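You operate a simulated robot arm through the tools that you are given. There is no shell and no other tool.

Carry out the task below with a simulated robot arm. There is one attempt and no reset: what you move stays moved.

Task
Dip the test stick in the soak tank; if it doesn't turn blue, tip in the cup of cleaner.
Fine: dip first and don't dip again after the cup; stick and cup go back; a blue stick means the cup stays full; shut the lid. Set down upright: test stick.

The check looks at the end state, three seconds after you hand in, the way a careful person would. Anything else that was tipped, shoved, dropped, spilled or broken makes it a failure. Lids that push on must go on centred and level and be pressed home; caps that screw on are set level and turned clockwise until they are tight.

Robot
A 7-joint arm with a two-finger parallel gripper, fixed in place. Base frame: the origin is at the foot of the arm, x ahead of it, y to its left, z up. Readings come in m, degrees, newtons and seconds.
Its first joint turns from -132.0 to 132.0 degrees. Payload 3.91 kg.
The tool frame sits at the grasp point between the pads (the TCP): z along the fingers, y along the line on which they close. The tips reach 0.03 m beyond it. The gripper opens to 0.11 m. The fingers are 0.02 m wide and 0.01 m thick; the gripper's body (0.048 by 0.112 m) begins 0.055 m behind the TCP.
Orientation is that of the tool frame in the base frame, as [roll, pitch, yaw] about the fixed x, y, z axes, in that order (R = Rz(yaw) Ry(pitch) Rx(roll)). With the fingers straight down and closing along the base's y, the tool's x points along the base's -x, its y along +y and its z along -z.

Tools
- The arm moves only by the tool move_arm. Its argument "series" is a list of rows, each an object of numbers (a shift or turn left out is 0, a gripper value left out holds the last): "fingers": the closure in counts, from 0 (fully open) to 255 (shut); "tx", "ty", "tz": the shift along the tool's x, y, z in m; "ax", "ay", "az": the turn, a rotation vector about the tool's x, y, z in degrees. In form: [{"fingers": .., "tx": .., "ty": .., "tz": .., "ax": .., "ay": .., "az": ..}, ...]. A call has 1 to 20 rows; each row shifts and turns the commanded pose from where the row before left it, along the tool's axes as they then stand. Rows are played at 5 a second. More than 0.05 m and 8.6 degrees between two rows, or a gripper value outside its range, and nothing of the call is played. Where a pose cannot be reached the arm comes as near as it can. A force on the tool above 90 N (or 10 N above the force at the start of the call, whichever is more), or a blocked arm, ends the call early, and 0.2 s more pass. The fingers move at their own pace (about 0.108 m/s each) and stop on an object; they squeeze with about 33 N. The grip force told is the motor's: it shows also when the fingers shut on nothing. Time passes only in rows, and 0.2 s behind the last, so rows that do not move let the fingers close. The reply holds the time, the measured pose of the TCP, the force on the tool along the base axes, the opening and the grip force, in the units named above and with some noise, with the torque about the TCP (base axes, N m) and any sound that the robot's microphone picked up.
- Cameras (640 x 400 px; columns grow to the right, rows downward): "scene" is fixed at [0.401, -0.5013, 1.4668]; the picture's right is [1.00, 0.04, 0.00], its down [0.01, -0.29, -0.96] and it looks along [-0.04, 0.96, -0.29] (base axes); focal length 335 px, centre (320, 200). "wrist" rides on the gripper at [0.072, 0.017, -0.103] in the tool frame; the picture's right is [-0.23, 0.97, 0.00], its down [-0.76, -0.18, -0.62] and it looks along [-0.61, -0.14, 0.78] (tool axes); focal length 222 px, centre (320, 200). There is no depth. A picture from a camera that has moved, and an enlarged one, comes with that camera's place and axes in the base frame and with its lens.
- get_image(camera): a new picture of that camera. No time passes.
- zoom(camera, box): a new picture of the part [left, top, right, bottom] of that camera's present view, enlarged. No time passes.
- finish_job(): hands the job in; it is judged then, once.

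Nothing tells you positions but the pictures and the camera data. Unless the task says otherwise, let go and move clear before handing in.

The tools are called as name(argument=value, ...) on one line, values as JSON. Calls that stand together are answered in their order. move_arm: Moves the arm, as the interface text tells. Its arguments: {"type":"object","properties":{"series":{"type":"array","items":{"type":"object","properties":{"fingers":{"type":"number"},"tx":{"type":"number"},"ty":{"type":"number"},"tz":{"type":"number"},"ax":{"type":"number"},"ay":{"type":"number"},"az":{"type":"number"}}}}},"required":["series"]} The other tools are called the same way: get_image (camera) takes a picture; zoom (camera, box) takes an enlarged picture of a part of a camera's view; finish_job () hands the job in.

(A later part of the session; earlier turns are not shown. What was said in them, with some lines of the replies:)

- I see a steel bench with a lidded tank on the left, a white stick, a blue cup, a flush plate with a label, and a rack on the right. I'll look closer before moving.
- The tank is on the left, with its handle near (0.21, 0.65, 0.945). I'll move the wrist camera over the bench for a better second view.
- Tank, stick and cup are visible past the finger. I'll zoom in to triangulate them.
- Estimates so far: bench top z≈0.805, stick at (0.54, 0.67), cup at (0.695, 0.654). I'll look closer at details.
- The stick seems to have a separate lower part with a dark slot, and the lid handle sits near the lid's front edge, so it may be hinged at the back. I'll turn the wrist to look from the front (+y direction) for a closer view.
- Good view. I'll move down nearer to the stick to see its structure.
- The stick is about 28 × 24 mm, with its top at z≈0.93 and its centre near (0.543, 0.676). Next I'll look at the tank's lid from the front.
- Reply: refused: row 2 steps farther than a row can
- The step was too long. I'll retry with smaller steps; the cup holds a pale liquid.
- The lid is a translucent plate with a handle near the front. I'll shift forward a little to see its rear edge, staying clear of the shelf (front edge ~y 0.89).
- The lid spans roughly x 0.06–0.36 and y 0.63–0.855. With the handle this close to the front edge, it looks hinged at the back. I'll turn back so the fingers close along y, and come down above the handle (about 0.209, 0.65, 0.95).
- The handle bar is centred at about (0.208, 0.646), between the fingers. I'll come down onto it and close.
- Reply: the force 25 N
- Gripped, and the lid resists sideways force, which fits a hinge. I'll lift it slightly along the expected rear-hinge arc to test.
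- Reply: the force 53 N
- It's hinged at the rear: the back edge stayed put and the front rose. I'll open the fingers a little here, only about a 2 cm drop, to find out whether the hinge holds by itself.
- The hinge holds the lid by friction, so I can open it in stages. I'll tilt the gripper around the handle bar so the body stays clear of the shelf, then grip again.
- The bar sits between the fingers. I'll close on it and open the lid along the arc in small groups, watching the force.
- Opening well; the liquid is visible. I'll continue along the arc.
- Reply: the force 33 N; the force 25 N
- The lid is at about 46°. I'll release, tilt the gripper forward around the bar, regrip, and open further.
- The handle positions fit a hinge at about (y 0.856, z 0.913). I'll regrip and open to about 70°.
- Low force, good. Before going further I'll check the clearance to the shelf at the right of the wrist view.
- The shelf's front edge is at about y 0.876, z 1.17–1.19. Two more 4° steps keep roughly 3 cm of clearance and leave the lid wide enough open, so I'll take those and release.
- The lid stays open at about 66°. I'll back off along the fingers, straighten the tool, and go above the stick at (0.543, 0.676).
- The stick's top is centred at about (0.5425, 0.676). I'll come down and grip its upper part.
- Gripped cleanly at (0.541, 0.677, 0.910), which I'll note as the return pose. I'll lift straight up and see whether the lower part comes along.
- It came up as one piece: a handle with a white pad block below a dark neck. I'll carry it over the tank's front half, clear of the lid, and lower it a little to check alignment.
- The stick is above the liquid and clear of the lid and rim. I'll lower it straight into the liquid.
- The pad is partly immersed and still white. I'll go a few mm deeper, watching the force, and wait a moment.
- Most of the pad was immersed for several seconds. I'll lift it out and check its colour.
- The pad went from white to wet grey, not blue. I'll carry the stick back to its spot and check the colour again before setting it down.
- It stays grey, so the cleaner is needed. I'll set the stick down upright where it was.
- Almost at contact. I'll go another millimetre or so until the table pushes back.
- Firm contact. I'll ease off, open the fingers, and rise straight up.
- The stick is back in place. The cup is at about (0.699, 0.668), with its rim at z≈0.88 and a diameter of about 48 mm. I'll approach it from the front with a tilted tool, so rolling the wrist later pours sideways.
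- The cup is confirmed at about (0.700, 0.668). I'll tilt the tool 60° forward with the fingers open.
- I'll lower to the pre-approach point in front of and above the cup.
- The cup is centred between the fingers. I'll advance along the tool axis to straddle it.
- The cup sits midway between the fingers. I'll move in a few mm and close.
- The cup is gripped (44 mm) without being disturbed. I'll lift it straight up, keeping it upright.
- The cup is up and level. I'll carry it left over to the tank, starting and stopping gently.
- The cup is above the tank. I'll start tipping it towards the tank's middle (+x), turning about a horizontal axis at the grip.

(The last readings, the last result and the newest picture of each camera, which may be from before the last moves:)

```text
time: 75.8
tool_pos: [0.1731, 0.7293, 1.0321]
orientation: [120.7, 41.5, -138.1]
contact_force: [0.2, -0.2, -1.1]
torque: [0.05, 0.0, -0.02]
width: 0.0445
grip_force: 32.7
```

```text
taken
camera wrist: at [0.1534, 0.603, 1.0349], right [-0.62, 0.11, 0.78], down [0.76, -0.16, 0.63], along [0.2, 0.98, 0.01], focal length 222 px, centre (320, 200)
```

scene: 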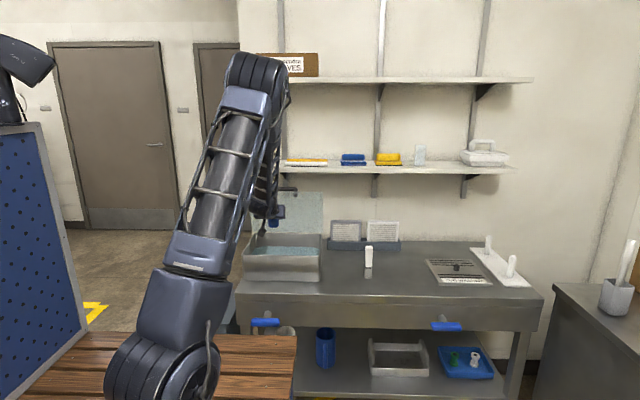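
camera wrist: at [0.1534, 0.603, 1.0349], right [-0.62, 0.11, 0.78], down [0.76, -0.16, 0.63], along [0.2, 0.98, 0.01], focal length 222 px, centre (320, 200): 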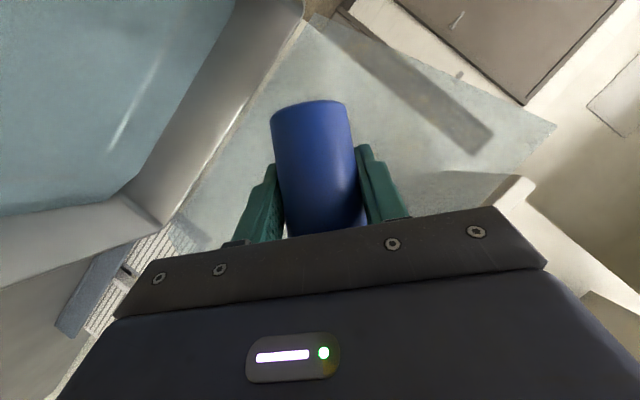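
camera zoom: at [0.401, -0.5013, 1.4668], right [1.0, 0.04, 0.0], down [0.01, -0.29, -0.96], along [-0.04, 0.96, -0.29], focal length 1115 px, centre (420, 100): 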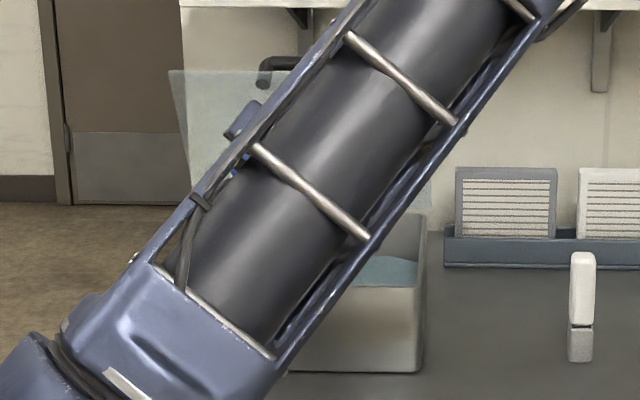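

The mouth is tipping towards the tank's centre as intended. I'll continue.

move_arm(series=[{"ax": -2.5, "az": 4.33}, {"ax": -2.5, "az": 4.33}, {"ax": -2.5, "az": 4.33}, {"ax": -2.5, "az": 4.33}, {"ax": -2.5, "az": 4.33}, {"ax": -2.5, "az": 4.33}, {"tx": 0}])

get_image(camera="scene")

get_image(camera="wrist")

```text
time: 77.4
tool_pos: [0.1731, 0.7295, 1.0318]
orientation: [100.3, 17.2, -148.5]
contact_force: [0.5, -0.6, -0.6]
torque: [0.02, 0.02, -0.04]
width: 0.044
grip_force: 33.0
```

```text
taken
```

scene: 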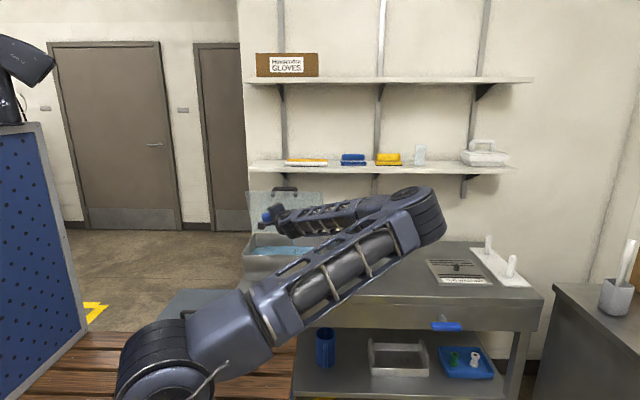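

```text
taken
camera wrist: at [0.1574, 0.6032, 1.0441], right [-0.15, 0.11, 0.98], down [0.97, -0.16, 0.16], along [0.18, 0.98, -0.09], focal length 222 px, centre (320, 200)
```

wrist: 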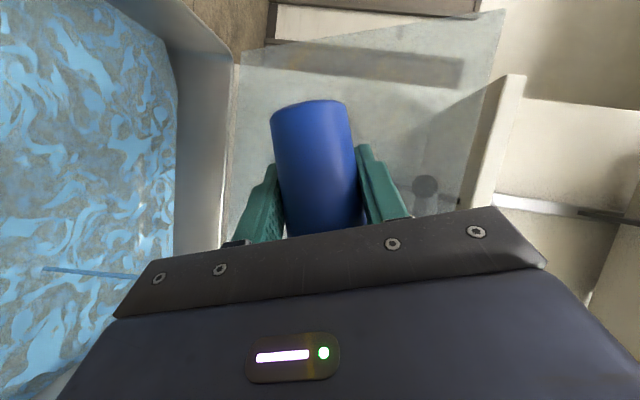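

The cleaner is streaming into the tank. I'll continue tipping gradually while watching the elbow's position.

move_arm(series=[{"ax": -2.5, "az": 4.33}, {"ax": -2.5, "az": 4.33}, {"ax": -2.5, "az": 4.33}, {"ax": -2.5, "az": 4.33}, {"tx": 0}, {"tx": 0}])

get_image(camera="scene")

get_image(camera="wrist")

```text
time: 78.8
tool_pos: [0.1733, 0.7293, 1.0315]
orientation: [90.0, -0.1, -149.9]
contact_force: [0.7, 0.0, -0.1]
torque: [0.01, 0.0, -0.02]
width: 0.0439
grip_force: 31.9
```

```text
taken
```

scene: 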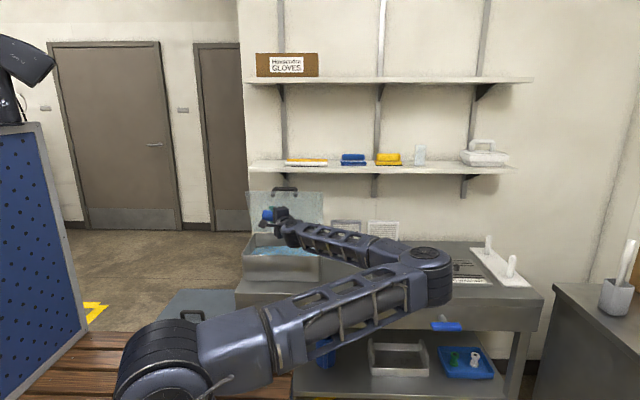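

```text
taken
camera wrist: at [0.1626, 0.6031, 1.0494], right [0.2, 0.11, 0.97], down [0.97, -0.16, -0.18], along [0.13, 0.98, -0.14], focal length 222 px, centre (320, 200)
```

wrist: 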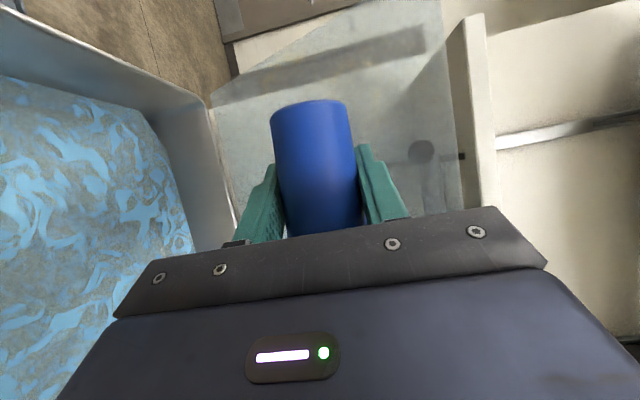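

It's at horizontal now. For the last tilt I'll roll only the wrist (about the tool axis), so the arm itself doesn't drop further.

move_arm(series=[{"az": 6}, {"az": 6}, {"az": 6}, {"az": 6}, {"az": 6}, {"az": 6}, {"az": 4}, {"tx": 0}, {"tx": 0}, {"tx": 0}, {"tx": 0}, {"tx": 0}])

get_image(camera="scene")

get_image(camera="wrist")

zoom(camera="scene", box=[235, 180, 345, 290])

```text
time: 81.4
tool_pos: [0.174, 0.7298, 1.0318]
orientation: [89.9, -40.1, -150.1]
contact_force: [0.2, 0.7, -0.9]
torque: [-0.01, 0.0, -0.01]
width: 0.0436
grip_force: 32.7
```

```text
taken
```

scene: 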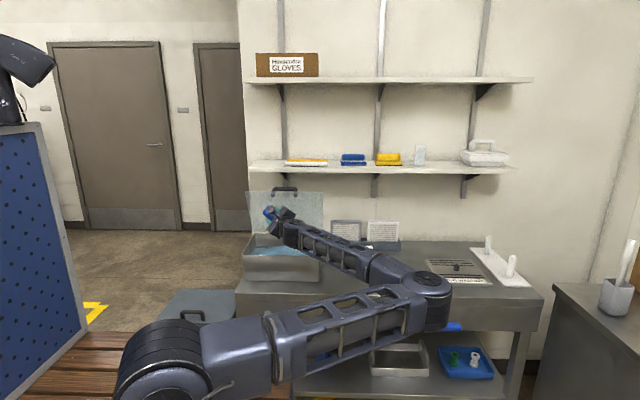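

```text
taken
camera wrist: at [0.1868, 0.6168, 1.0919], right [0.69, 0.4, 0.6], down [0.72, -0.31, -0.63], along [-0.07, 0.86, -0.5], focal length 222 px, centre (320, 200)
```

wrist: 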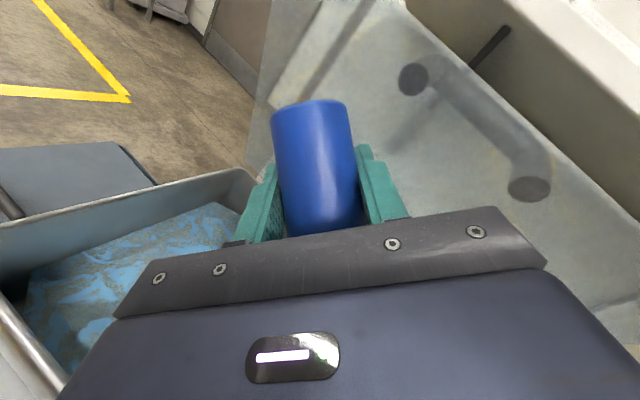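

```text
3.64 times, centred on (290, 235) of scene
camera zoom: at [0.401, -0.5013, 1.4668], right [1.0, 0.04, 0.0], down [0.01, -0.29, -0.96], along [-0.04, 0.96, -0.29], focal length 1217 px, centre (429, 73)
```

zoom: 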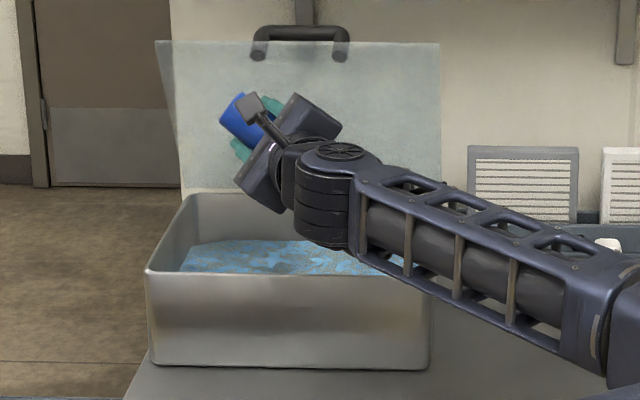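

The cup is fully tipped, about 124°. I'll wait a little for it to drain, then rotate it back upright by reversing the motion.

move_arm(series=[{"tx": 0}, {"tx": 0}, {"tx": 0}, {"tx": 0}, {"tx": 0}, {"tx": 0}, {"tx": 0}, {"tx": 0}, {"az": -4}, {"az": -6}, {"az": -6}, {"az": -6}, {"az": -6}, {"az": -6}, {"az": -6}, {"tx": 0}])

get_image(camera="wrist")

move_arm(series=[{"ax": 2.5, "az": -4.33}, {"ax": 2.5, "az": -4.33}, {"ax": 2.5, "az": -4.33}, {"ax": 2.5, "az": -4.33}, {"ax": 2.5, "az": -4.33}, {"ax": 2.5, "az": -4.33}, {"ax": 2.5, "az": -4.33}, {"ax": 2.5, "az": -4.33}, {"ax": 2.5, "az": -4.33}, {"ax": 2.5, "az": -4.33}, {"ax": 2.5, "az": -4.33}, {"ax": 2.5, "az": -4.33}, {"ax": 2.5, "az": -4.33}, {"ax": 2.5, "az": -4.33}, {"ax": 2.5, "az": -4.33}, {"ax": 2.5, "az": -4.33}, {"ax": 2.5, "az": -4.33}, {"ax": 2.5, "az": -4.33}, {"tx": 0}])

get_image(camera="wrist")

get_image(camera="scene")

```text
time: 84.8
tool_pos: [0.1738, 0.7294, 1.032]
orientation: [90.0, 0.0, -150.0]
contact_force: [0.3, -1.0, 0.7]
torque: [0.0, -0.02, 0.0]
width: 0.0437
grip_force: 33.2
```

```text
taken
camera wrist: at [0.1627, 0.6031, 1.0492], right [0.2, 0.11, 0.97], down [0.97, -0.16, -0.18], along [0.14, 0.98, -0.14], focal length 222 px, centre (320, 200)
```

wrist: 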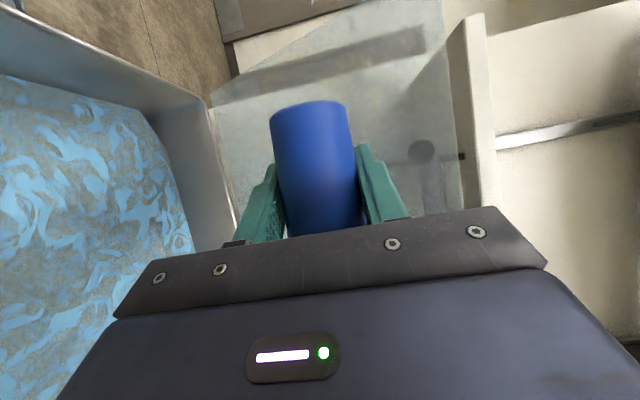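

```text
time: 88.8
tool_pos: [0.1734, 0.7292, 1.0328]
orientation: [-179.9, 60.0, -90.0]
contact_force: [0.6, 0.0, -0.9]
torque: [-0.01, 0.0, 0.0]
width: 0.0433
grip_force: 33.1
```

```text
taken
camera wrist: at [0.157, 0.6031, 1.0218], right [-0.97, 0.11, 0.2], down [0.18, -0.16, 0.97], along [0.14, 0.98, 0.13], focal length 222 px, centre (320, 200)
```

wrist: 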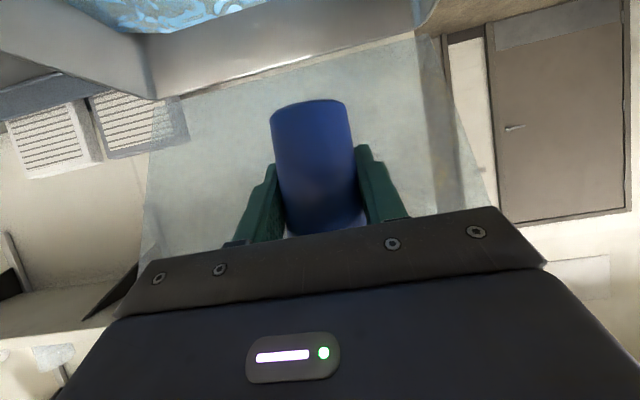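

```text
taken
```

scene: 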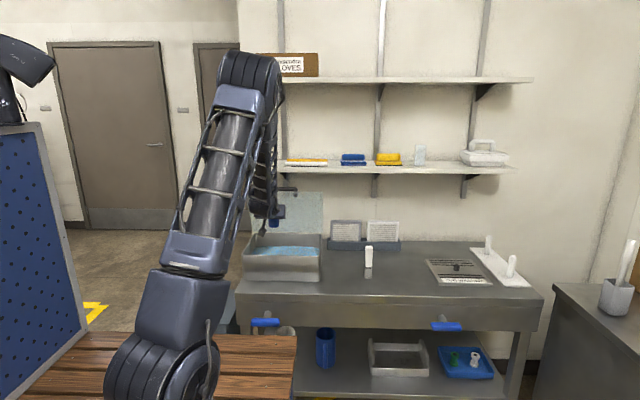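

The cup is upright again with the arm in the earlier pose. I'll carry it back along the same path to above its original spot.

move_arm(series=[{"tx": 0.01, "tz": -0.0173}, {"tx": 0.01, "tz": -0.0173}, {"tx": 0.01, "tz": -0.0173}, {"ty": -0.008}, {"ty": -0.01}, {"ty": -0.02}, {"ty": -0.03}, {"ty": -0.035}, {"ty": -0.035}, {"ty": -0.035}, {"ty": -0.035}, {"ty": -0.03}, {"ty": -0.02}, {"ty": -0.01}])

move_arm(series=[{"ty": -0.01}, {"ty": -0.02}, {"ty": -0.03}, {"ty": -0.035}, {"ty": -0.035}, {"ty": -0.035}, {"ty": -0.035}, {"ty": -0.03}, {"ty": -0.02}, {"ty": -0.01}, {"tx": 0}])

get_image(camera="wrist")

get_image(camera="scene")

```text
time: 91.8
tool_pos: [0.441, 0.6698, 1.032]
orientation: [-179.9, 59.9, -89.8]
contact_force: [-0.4, 1.3, 0.1]
torque: [-0.02, -0.01, 0.0]
width: 0.0434
grip_force: 33.1
```

```text
time: 94.2
tool_pos: [0.7013, 0.669, 1.0318]
orientation: [179.9, 60.1, -90.0]
contact_force: [0.1, 0.9, -0.8]
torque: [0.0, -0.01, -0.03]
width: 0.043
grip_force: 32.8
```

```text
taken
camera wrist: at [0.6845, 0.5429, 1.0204], right [-0.97, 0.11, 0.2], down [0.18, -0.16, 0.97], along [0.14, 0.98, 0.13], focal length 222 px, centre (320, 200)
```

wrist: 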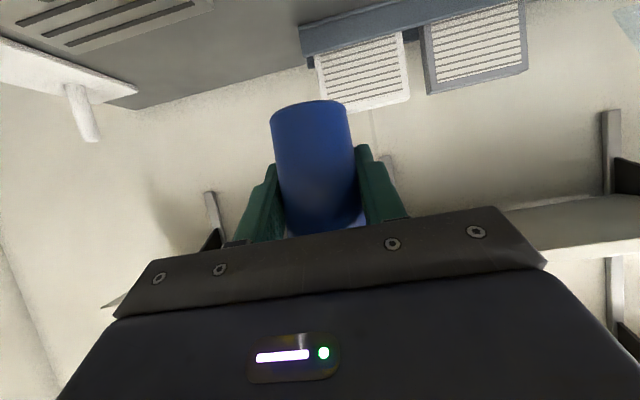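

```text
taken
```

scene: 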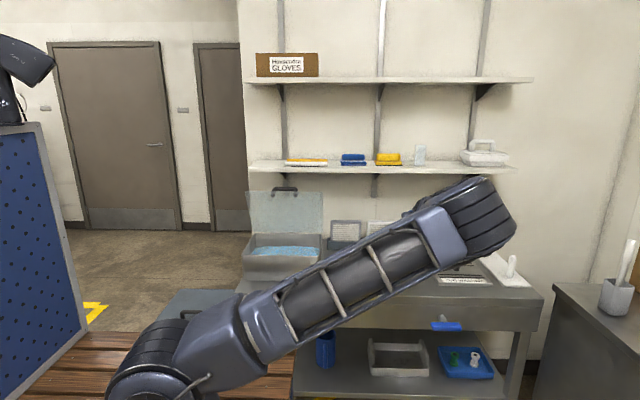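

Directly above the original spot. I'll lower it nearly to the bench, then ease down until contact.

move_arm(series=[{"tx": 0.0243, "tz": 0.014}, {"tx": 0.0294, "tz": 0.017}, {"tx": 0.0294, "tz": 0.017}, {"tx": 0.0294, "tz": 0.017}, {"tx": 0.026, "tz": 0.015}, {"tx": 0.0173, "tz": 0.01}, {"tx": 0.0043, "tz": 0.0025}, {"tx": 0}])

zoom(camera="wrist", box=[220, 70, 420, 240])

```text
time: 96.0
tool_pos: [0.702, 0.6698, 0.8473]
orientation: [180.0, 60.0, -89.9]
contact_force: [-0.2, -0.2, -0.7]
torque: [0.02, 0.03, 0.0]
width: 0.0427
grip_force: 32.8
```

```text
2.35 times, centred on (320, 155) of wrist
camera zoom: at [0.6846, 0.5437, 0.8361], right [-0.97, 0.11, 0.2], down [0.18, -0.16, 0.97], along [0.14, 0.98, 0.13], focal length 523 px, centre (320, 306)
```

zoom: 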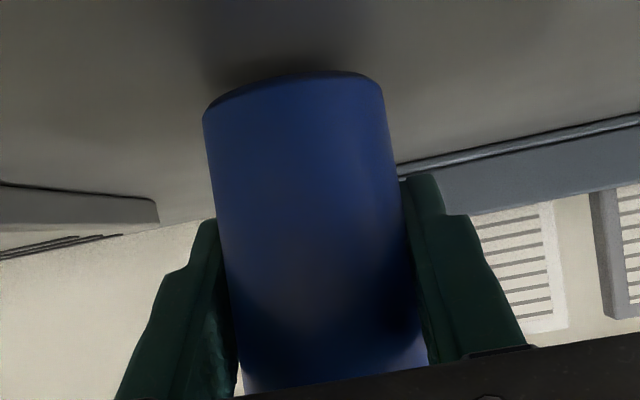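

move_arm(series=[{"tx": 0.0026, "tz": 0.0015}, {"tx": 0}])

move_arm(series=[{"tx": 0.0009, "tz": 0.0005}, {"tx": 0}])

move_arm(series=[{"tx": 0.0009, "tz": 0.0005}, {"tx": 0}])

```text
time: 96.6
tool_pos: [0.7011, 0.6705, 0.8436]
orientation: [179.9, 60.1, -90.0]
contact_force: [0.1, 0.2, -0.5]
torque: [-0.01, 0.01, -0.02]
width: 0.0428
grip_force: 33.3
```

```text
time: 97.2
tool_pos: [0.7015, 0.6693, 0.8443]
orientation: [180.0, 60.0, -90.0]
contact_force: [1.1, -0.8, -0.7]
torque: [-0.03, 0.02, -0.04]
width: 0.0425
grip_force: 33.1
```

```text
time: 97.8
tool_pos: [0.7019, 0.6696, 0.8444]
orientation: [-179.9, 59.9, -90.1]
contact_force: [-0.2, -1.6, 4.7]
torque: [-0.05, -0.08, -0.03]
width: 0.0426
grip_force: 32.8
```

Contact. I'll check how the base sits before releasing.

zoom(camera="wrist", box=[220, 70, 420, 240])

move_arm(series=[{"tx": 0.0006, "tz": 0.0003}, {"tx": 0}])

```text
2.35 times, centred on (320, 155) of wrist
camera zoom: at [0.6849, 0.5433, 0.8321], right [-0.97, 0.11, 0.2], down [0.18, -0.16, 0.97], along [0.14, 0.98, 0.14], focal length 523 px, centre (320, 306)
```

zoom: 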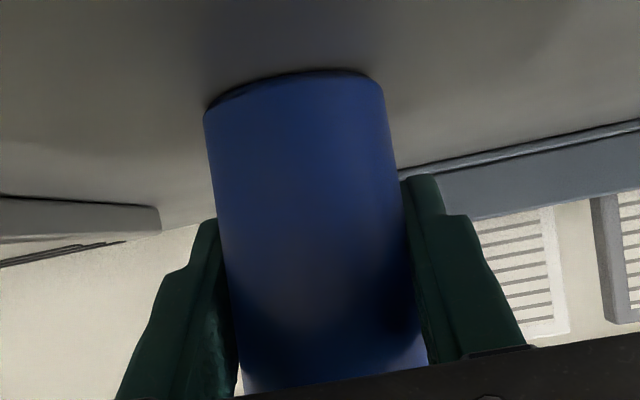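

```text
time: 98.4
tool_pos: [0.7015, 0.6698, 0.8414]
orientation: [-179.9, 60.2, -89.9]
contact_force: [1.0, -1.4, 14.6]
torque: [-0.08, -0.3, -0.01]
width: 0.0426
grip_force: 33.5
```

Seated on the bench. I'll open the fingers and back out along the tool axis.

move_arm(series=[{"tx": -0.0005, "tz": -0.0003}, {"fingers": 60}, {"fingers": 0}, {"fingers": 0}, {"fingers": 0}, {"tz": -0.02}, {"tz": -0.03}, {"tz": -0.035}, {"tz": -0.035}, {"tx": 0}])

get_image(camera="wrist")

```text
time: 100.6
tool_pos: [0.7023, 0.5647, 0.9027]
orientation: [180.0, 60.0, -90.1]
contact_force: [0.0, 0.5, 0.5]
torque: [-0.01, 0.01, 0.02]
width: 0.1099
grip_force: 0.1
```

```text
taken
camera wrist: at [0.6847, 0.4385, 0.8909], right [-0.97, 0.11, 0.2], down [0.18, -0.16, 0.97], along [0.14, 0.98, 0.13], focal length 222 px, centre (320, 200)
```

wrist: 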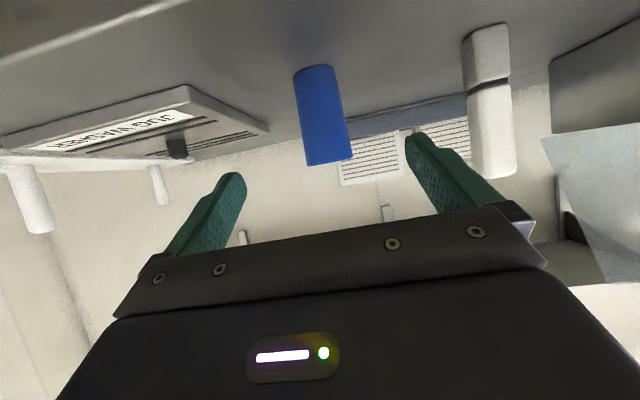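

The cup stands where it was. I'll rise, straighten the tool, and turn back to the handle-gripping orientation.

move_arm(series=[{"tx": -0.036, "tz": -0.0208}, {"tx": -0.036, "tz": -0.0208}, {"tx": -0.036, "tz": -0.0208}, {"tx": -0.036, "tz": -0.0208}, {"tx": -0.034, "tz": -0.0196}, {"ay": 7.5}, {"ay": 7.5}, {"ay": 7.5}, {"ay": 7.5}, {"ay": 7.5}, {"ay": 7.5}, {"ay": 7.5}, {"ay": 7.5}, {"tx": 0}])

move_arm(series=[{"az": 8.2}, {"az": 8.2}, {"az": 8.2}, {"az": 8.2}, {"az": 8.2}, {"az": 8.2}, {"az": 8.2}, {"az": 8.2}, {"az": 8.2}, {"az": 8.2}, {"az": 8.0}, {"tx": 0}])

get_image(camera="wrist")

get_image(camera="scene")

```text
time: 103.6
tool_pos: [0.7015, 0.5651, 1.1083]
orientation: [179.9, -0.1, -90.0]
contact_force: [0.0, -0.5, 0.9]
torque: [-0.02, -0.02, 0.0]
width: 0.11
grip_force: 0.0
```

```text
time: 106.2
tool_pos: [0.7013, 0.5648, 1.1071]
orientation: [179.9, 0.0, 179.8]
contact_force: [0.1, 0.5, -0.4]
torque: [0.0, 0.01, -0.01]
width: 0.11
grip_force: 0.1
```

```text
taken
camera wrist: at [0.629, 0.5814, 1.2108], right [0.23, 0.97, 0.0], down [0.76, -0.18, 0.62], along [0.61, -0.14, -0.78], focal length 222 px, centre (320, 200)
```

wrist: 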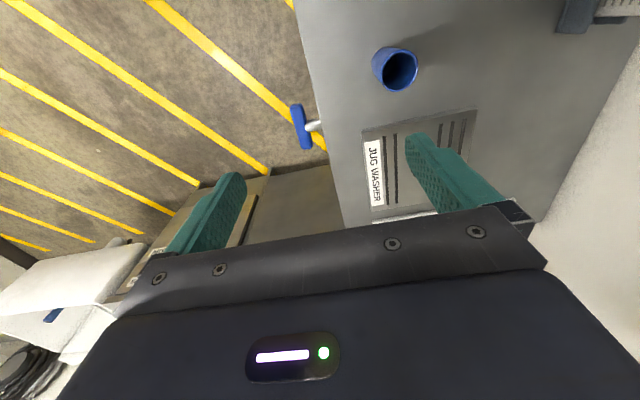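

```text
taken
```

scene: 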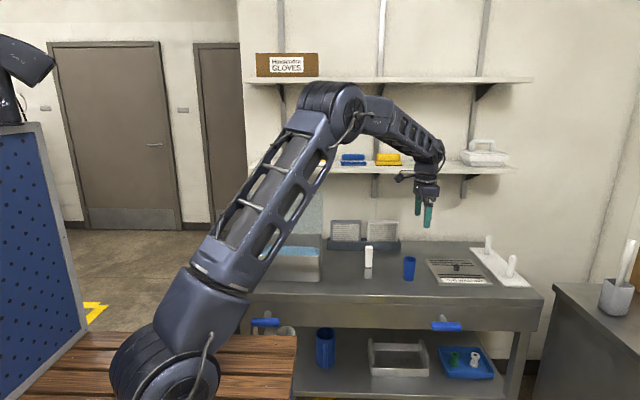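

The cup is empty and in place. Now I'll go back to the lid handle to shut it, following the reverse of the earlier path.

move_arm(series=[{"tz": -0.04}, {"tz": -0.04}, {"tz": -0.02, "ty": 0.02}, {"tx": 0.045}, {"tx": 0.045}, {"tx": 0.045}, {"tx": 0.045}, {"tx": 0.045}, {"tx": 0.045}, {"tx": 0.045}, {"tx": 0.045}, {"tx": 0.045}, {"tx": 0.045}, {"tx": 0.042}, {"ty": 0.045}, {"ty": 0.045}, {"fingers": 180}, {"tx": 0}])

get_image(camera="wrist")

zoom(camera="scene", box=[215, 130, 375, 290])

```text
time: 110.0
tool_pos: [0.2106, 0.6742, 1.2072]
orientation: [-179.9, 0.0, 180.0]
contact_force: [0.3, 0.1, 0.0]
torque: [0.0, -0.03, 0.04]
width: 0.0323
grip_force: 0.0
```

```text
taken
camera wrist: at [0.1378, 0.6914, 1.3097], right [0.23, 0.97, 0.0], down [0.76, -0.18, 0.62], along [0.61, -0.14, -0.78], focal length 222 px, centre (320, 200)
```

wrist: 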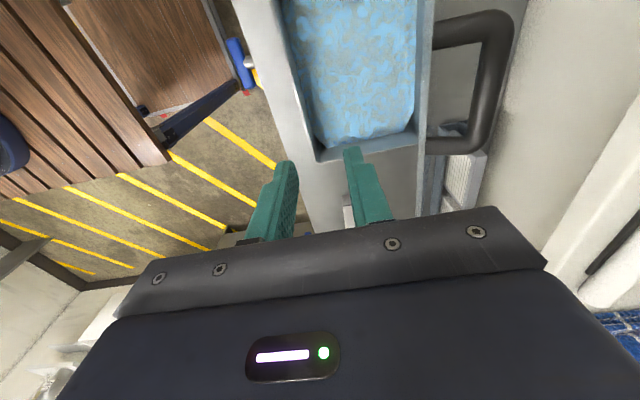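

```text
2.50 times, centred on (295, 210) of scene
camera zoom: at [0.401, -0.5013, 1.4668], right [1.0, 0.04, 0.0], down [0.01, -0.29, -0.96], along [-0.04, 0.96, -0.29], focal length 836 px, centre (382, 175)
```

zoom: 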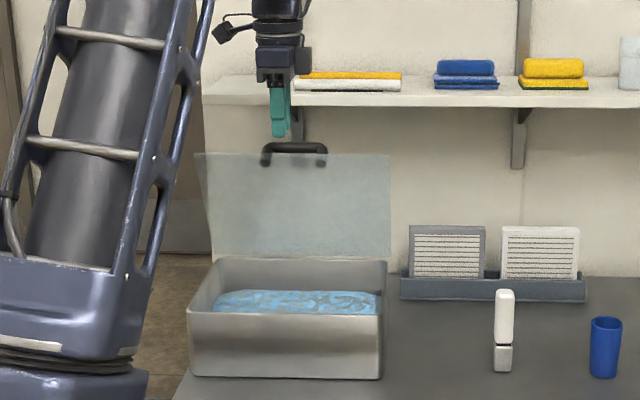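

move_arm(series=[{"ty": 0.02, "tz": -0.0065}, {"ty": 0.02, "ax": -7}, {"tx": 0, "ax": -7}, {"tx": 0}])

```text
time: 111.0
tool_pos: [0.2111, 0.7161, 1.2139]
orientation: [166.1, -0.1, -179.9]
contact_force: [0.2, -0.7, 0.3]
torque: [0.01, 0.0, -0.01]
width: 0.0322
grip_force: 0.1
```

move_arm(series=[{"ty": 0.034, "tz": 0.0085}, {"ty": 0.034, "tz": 0.0085}, {"tz": 0.03}, {"tx": 0}])

get_image(camera="wrist")

zoom(camera="scene", box=[215, 130, 375, 290])

```text
time: 112.0
tool_pos: [0.2112, 0.7945, 1.1855]
orientation: [166.0, 0.0, 180.0]
contact_force: [-0.3, -0.6, 0.6]
torque: [0.0, 0.02, 0.0]
width: 0.0321
grip_force: 0.0
```

```text
taken
camera wrist: at [0.1381, 0.7848, 1.2901], right [0.23, 0.94, 0.24], down [0.76, -0.32, 0.56], along [0.61, 0.05, -0.79], focal length 222 px, centre (320, 200)
```

wrist: 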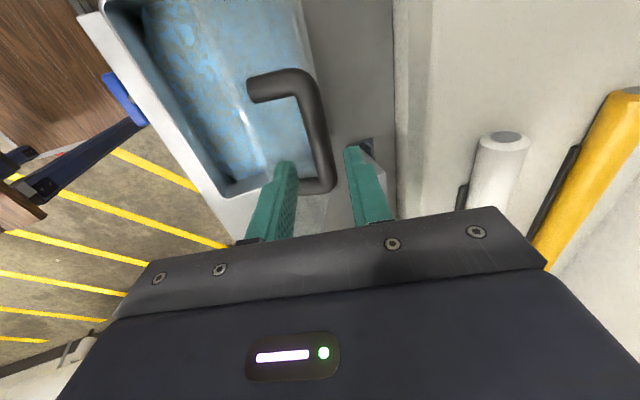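

```text
2.50 times, centred on (295, 210) of scene
camera zoom: at [0.401, -0.5013, 1.4668], right [1.0, 0.04, 0.0], down [0.01, -0.29, -0.96], along [-0.04, 0.96, -0.29], focal length 836 px, centre (382, 175)
```

zoom: 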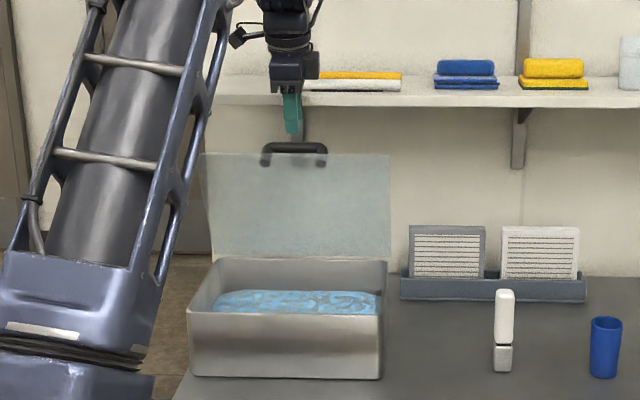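

Aligned with the earlier approach line. I'll advance over the bar and grip it.

move_arm(series=[{"ty": -0.001, "tz": 0.025}, {"tz": 0.025}, {"tx": 0}, {"fingers": 255}, {"fingers": 255}, {"fingers": 255}])

get_image(camera="wrist")

```text
time: 113.4
tool_pos: [0.2091, 0.8044, 1.1363]
orientation: [166.0, 0.1, 180.0]
contact_force: [0.1, 0.4, -2.0]
torque: [0.02, 0.07, 0.03]
width: 0.0174
grip_force: 45.1
```

```text
taken
camera wrist: at [0.1371, 0.7957, 1.2411], right [0.23, 0.94, 0.24], down [0.76, -0.32, 0.56], along [0.61, 0.05, -0.79], focal length 222 px, centre (320, 200)
```

wrist: 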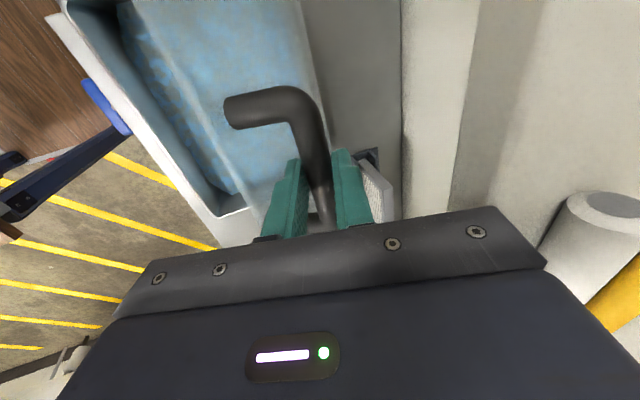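

Handle gripped. I'll lower the lid along the arc, in reverse.

move_arm(series=[{"ty": -0.0159, "tz": 0.0001, "ax": -4}, {"ty": -0.0159, "tz": 0.0001, "ax": -4}, {"ty": -0.0159, "tz": 0.0001, "ax": -4}, {"ty": -0.0159, "tz": 0.0001, "ax": -4}, {"tx": 0}])

```text
time: 114.6
tool_pos: [0.2104, 0.7442, 1.1149]
orientation: [150.0, 0.0, 180.0]
contact_force: [4.5, -6.7, 7.7]
torque: [-0.23, -0.44, -0.26]
width: 0.0174
grip_force: 44.9
```

move_arm(series=[{"ty": -0.0159, "tz": 0.0001, "ax": -4}, {"ty": -0.0159, "tz": 0.0001, "ax": -4}, {"ty": -0.0159, "tz": 0.0001, "ax": -4}, {"ty": -0.0159, "tz": 0.0001, "ax": -4}, {"ty": -0.0159, "tz": 0.0001, "ax": -4}, {"tx": 0}])

zoom(camera="scene", box=[215, 130, 375, 290])

```text
time: 116.0
tool_pos: [0.2092, 0.6823, 1.0646]
orientation: [130.0, 0.0, 179.9]
contact_force: [11.2, -10.0, 4.7]
torque: [-0.18, -0.51, -0.56]
width: 0.0174
grip_force: 44.8
```

```text
2.50 times, centred on (295, 210) of scene
camera zoom: at [0.401, -0.5013, 1.4668], right [1.0, 0.04, 0.0], down [0.01, -0.29, -0.96], along [-0.04, 0.96, -0.29], focal length 836 px, centre (382, 175)
```

zoom: 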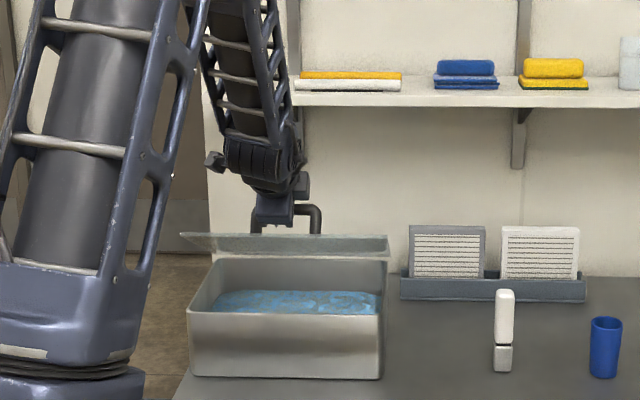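

The lid is at about 30°. I'll release, tilt the gripper back around the bar, regrip, and finish closing.

move_arm(series=[{"fingers": 180}, {"fingers": 180}, {"ty": 0.0017, "ax": 8}, {"ty": 0.0017, "ax": 8}, {"ty": 0.0017, "ax": 8}, {"ty": 0.0017, "ax": 8}, {"tx": 0}, {"fingers": 255}, {"fingers": 255}, {"fingers": 255}])

get_image(camera="wrist")

```text
time: 118.2
tool_pos: [0.2078, 0.6877, 1.0685]
orientation: [161.9, 0.0, -179.9]
contact_force: [-0.1, -1.9, -1.5]
torque: [-0.17, -0.1, 0.02]
width: 0.0174
grip_force: 44.9
```

```text
taken
camera wrist: at [0.1364, 0.6719, 1.1723], right [0.23, 0.93, 0.3], down [0.76, -0.36, 0.54], along [0.61, 0.11, -0.79], focal length 222 px, centre (320, 200)
```

wrist: 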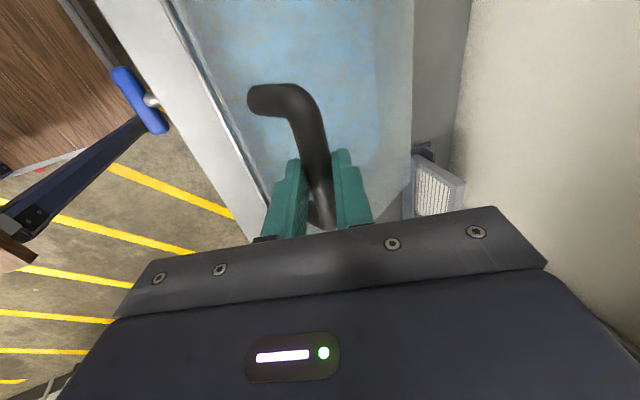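

move_arm(series=[{"ty": -0.0137, "tz": 0.0083, "ax": -4}, {"ty": -0.0137, "tz": 0.0083, "ax": -4}, {"ty": -0.0137, "tz": 0.0083, "ax": -4}, {"tx": 0}])

```text
time: 119.2
tool_pos: [0.2085, 0.6588, 1.0309]
orientation: [150.1, 0.0, 180.0]
contact_force: [2.1, 13.2, -8.9]
torque: [0.08, -0.01, -0.05]
width: 0.0174
grip_force: 45.0
```

move_arm(series=[{"ty": -0.0133, "tz": 0.0091, "ax": -4}, {"ty": -0.0135, "tz": 0.0088, "ax": -4}, {"ty": -0.0136, "tz": 0.0085, "ax": -4}, {"tx": 0}])

zoom(camera="scene", box=[215, 170, 375, 290])

```text
time: 120.2
tool_pos: [0.2092, 0.6382, 0.9868]
orientation: [138.0, 0.1, 180.0]
contact_force: [-7.1, -23.6, 2.9]
torque: [-0.53, 0.49, 0.43]
width: 0.0175
grip_force: 45.3
```

```text
3.33 times, centred on (295, 230) of scene
camera zoom: at [0.401, -0.5013, 1.4668], right [1.0, 0.04, 0.0], down [0.01, -0.29, -0.96], along [-0.04, 0.96, -0.29], focal length 1115 px, centre (403, 100)
```

zoom: 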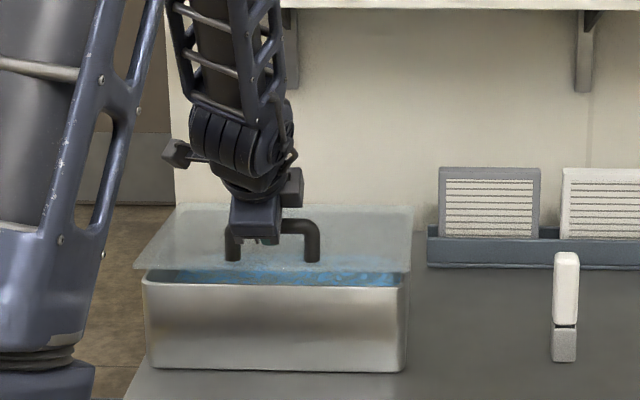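

move_arm(series=[{"ty": -0.0112, "tz": 0.0053, "ax": -3}, {"tx": 0}])

move_arm(series=[{"ty": -0.0075, "tz": 0.0038, "ax": -2}, {"tx": 0}])

zoom(camera="scene", box=[215, 190, 375, 290])

```text
time: 120.8
tool_pos: [0.208, 0.6358, 0.9772]
orientation: [134.9, 0.0, -179.9]
contact_force: [-8.5, -17.8, 1.2]
torque: [-0.43, 0.18, 0.1]
width: 0.0175
grip_force: 44.5
```

```text
time: 121.4
tool_pos: [0.2102, 0.6328, 0.9704]
orientation: [132.7, 0.1, 180.0]
contact_force: [-2.1, 3.3, 24.5]
torque: [0.47, 0.17, 0.15]
width: 0.0177
grip_force: 45.4
```

```text
4.00 times, centred on (295, 240) of scene
camera zoom: at [0.401, -0.5013, 1.4668], right [1.0, 0.04, 0.0], down [0.01, -0.29, -0.96], along [-0.04, 0.96, -0.29], focal length 1338 px, centre (420, 40)
```

zoom: 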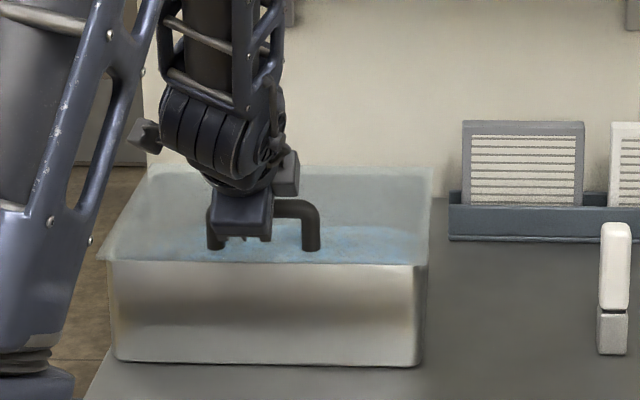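

The lid is down and the force shows it resting on the tank. I'll press a touch more, then release and back off.

move_arm(series=[{"ty": -0.0015, "tz": 0.0014}, {"tx": 0}, {"tx": 0}])

move_arm(series=[{"ty": 0.0012, "tz": -0.0011}, {"fingers": 180}, {"fingers": 180}, {"fingers": 180}, {"tx": 0}])

get_image(camera="wrist")

zoom(camera="scene", box=[215, 190, 375, 290])

```text
time: 122.2
tool_pos: [0.2084, 0.6337, 0.9696]
orientation: [132.5, 0.1, 179.9]
contact_force: [-1.7, 11.9, 68.4]
torque: [1.26, 0.03, -0.03]
width: 0.0176
grip_force: 45.1
```

```text
time: 123.4
tool_pos: [0.2081, 0.6339, 0.9659]
orientation: [133.0, -0.1, 180.0]
contact_force: [-0.2, -0.3, -0.7]
torque: [0.0, -0.01, -0.01]
width: 0.0325
grip_force: 0.0
```

```text
taken
camera wrist: at [0.1364, 0.5679, 1.0496], right [0.23, 0.66, 0.71], down [0.76, -0.58, 0.3], along [0.61, 0.47, -0.64], focal length 222 px, centre (320, 200)
```

wrist: 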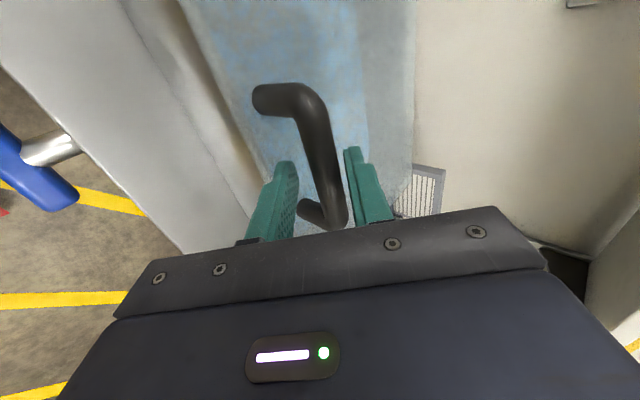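

```text
4.00 times, centred on (295, 240) of scene
camera zoom: at [0.401, -0.5013, 1.4668], right [1.0, 0.04, 0.0], down [0.01, -0.29, -0.96], along [-0.04, 0.96, -0.29], focal length 1338 px, centre (420, 40)
```

zoom: 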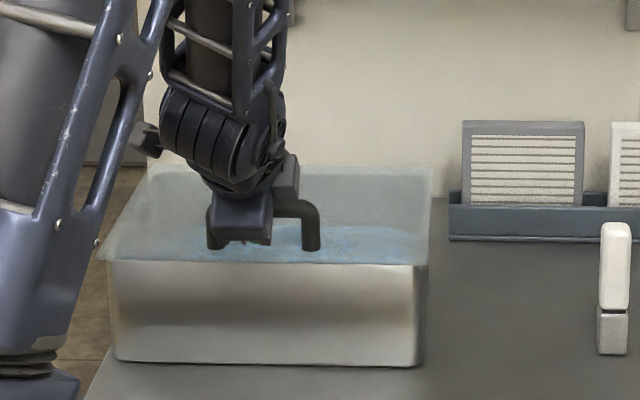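

Released. I'll back straight out along the fingers and move clear.

move_arm(series=[{"tz": -0.015}, {"tz": -0.025}, {"tz": -0.04}, {"tz": -0.04}, {"tz": -0.04}, {"ax": 8}, {"ax": 8}, {"ax": 8}, {"ax": 8}, {"ax": 8}, {"ax": 7}, {"tz": -0.04}, {"tz": -0.04}, {"tx": 0.04}, {"tx": 0.04}, {"tx": 0.04}, {"tx": 0}])

get_image(camera="scene")

zoom(camera="scene", box=[225, 210, 345, 290])

zoom(camera="scene", box=[320, 220, 440, 300])

get_image(camera="wrist")

```text
time: 127.0
tool_pos: [0.0881, 0.5147, 1.1567]
orientation: [-180.0, 0.0, 179.9]
contact_force: [0.6, 0.3, 0.1]
torque: [0.0, 0.01, -0.01]
width: 0.0325
grip_force: 0.1
```

```text
taken
```

scene: 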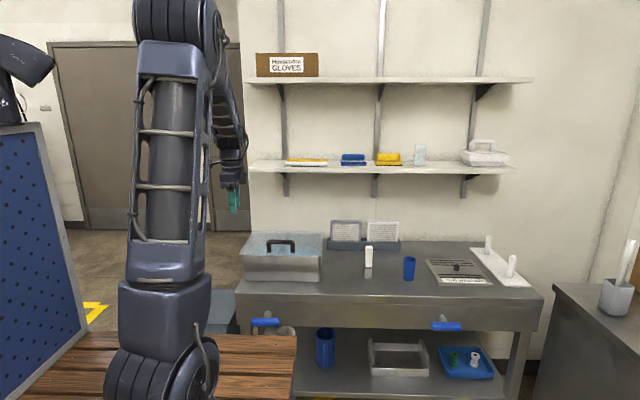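

```text
5.00 times, centred on (285, 250) of scene
camera zoom: at [0.401, -0.5013, 1.4668], right [1.0, 0.04, 0.0], down [0.01, -0.29, -0.96], along [-0.04, 0.96, -0.29], focal length 1673 px, centre (495, -50)
```

zoom: 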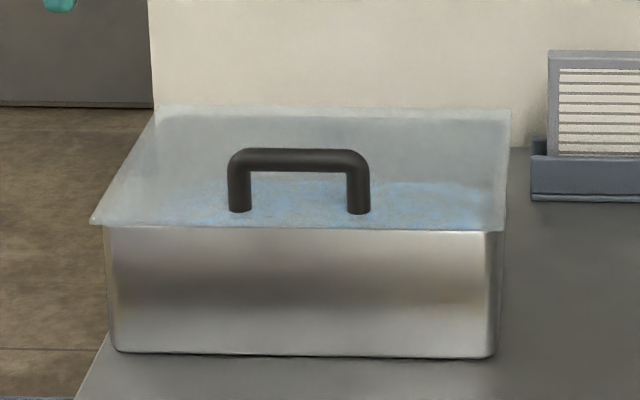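

```text
5.00 times, centred on (380, 260) of scene
camera zoom: at [0.401, -0.5013, 1.4668], right [1.0, 0.04, 0.0], down [0.01, -0.29, -0.96], along [-0.04, 0.96, -0.29], focal length 1673 px, centre (20, -100)
```

zoom: 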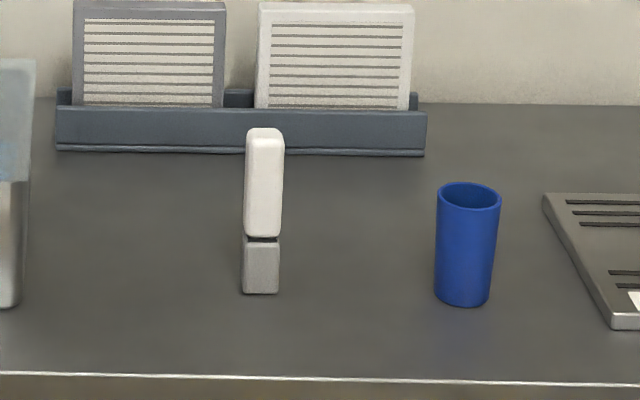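

```text
taken
camera wrist: at [0.0164, 0.5305, 1.2603], right [0.23, 0.97, 0.0], down [0.76, -0.18, 0.62], along [0.61, -0.14, -0.78], focal length 222 px, centre (320, 200)
```

wrist: 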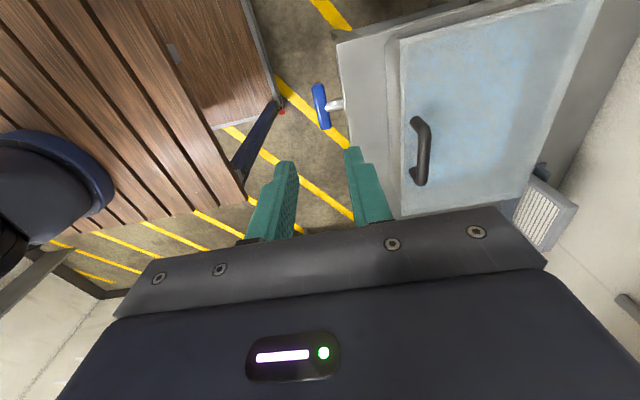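

Everything is in its final state. The lid is shut flush, the grey (not blue) stick stands upright where it was, the empty cup is back in its spot, and no spill is visible. The arm is clear, so I'm handing in.

finish_job()

```text
The job is handed in.
```

I dipped the test stick in the soak tank and it didn't turn blue: the pad went from white to grey. So I tipped the cup of cleaner into the tank and didn't dip again afterwards.

- **Test stick:** standing upright on the bench where it started.
- **Cup:** empty and back in its original spot.
- **Tank lid:** shut and pressed down onto the tank.

I saw no spills and nothing else had moved in the final pictures. The arm had let go and was clear before I handed the job in.
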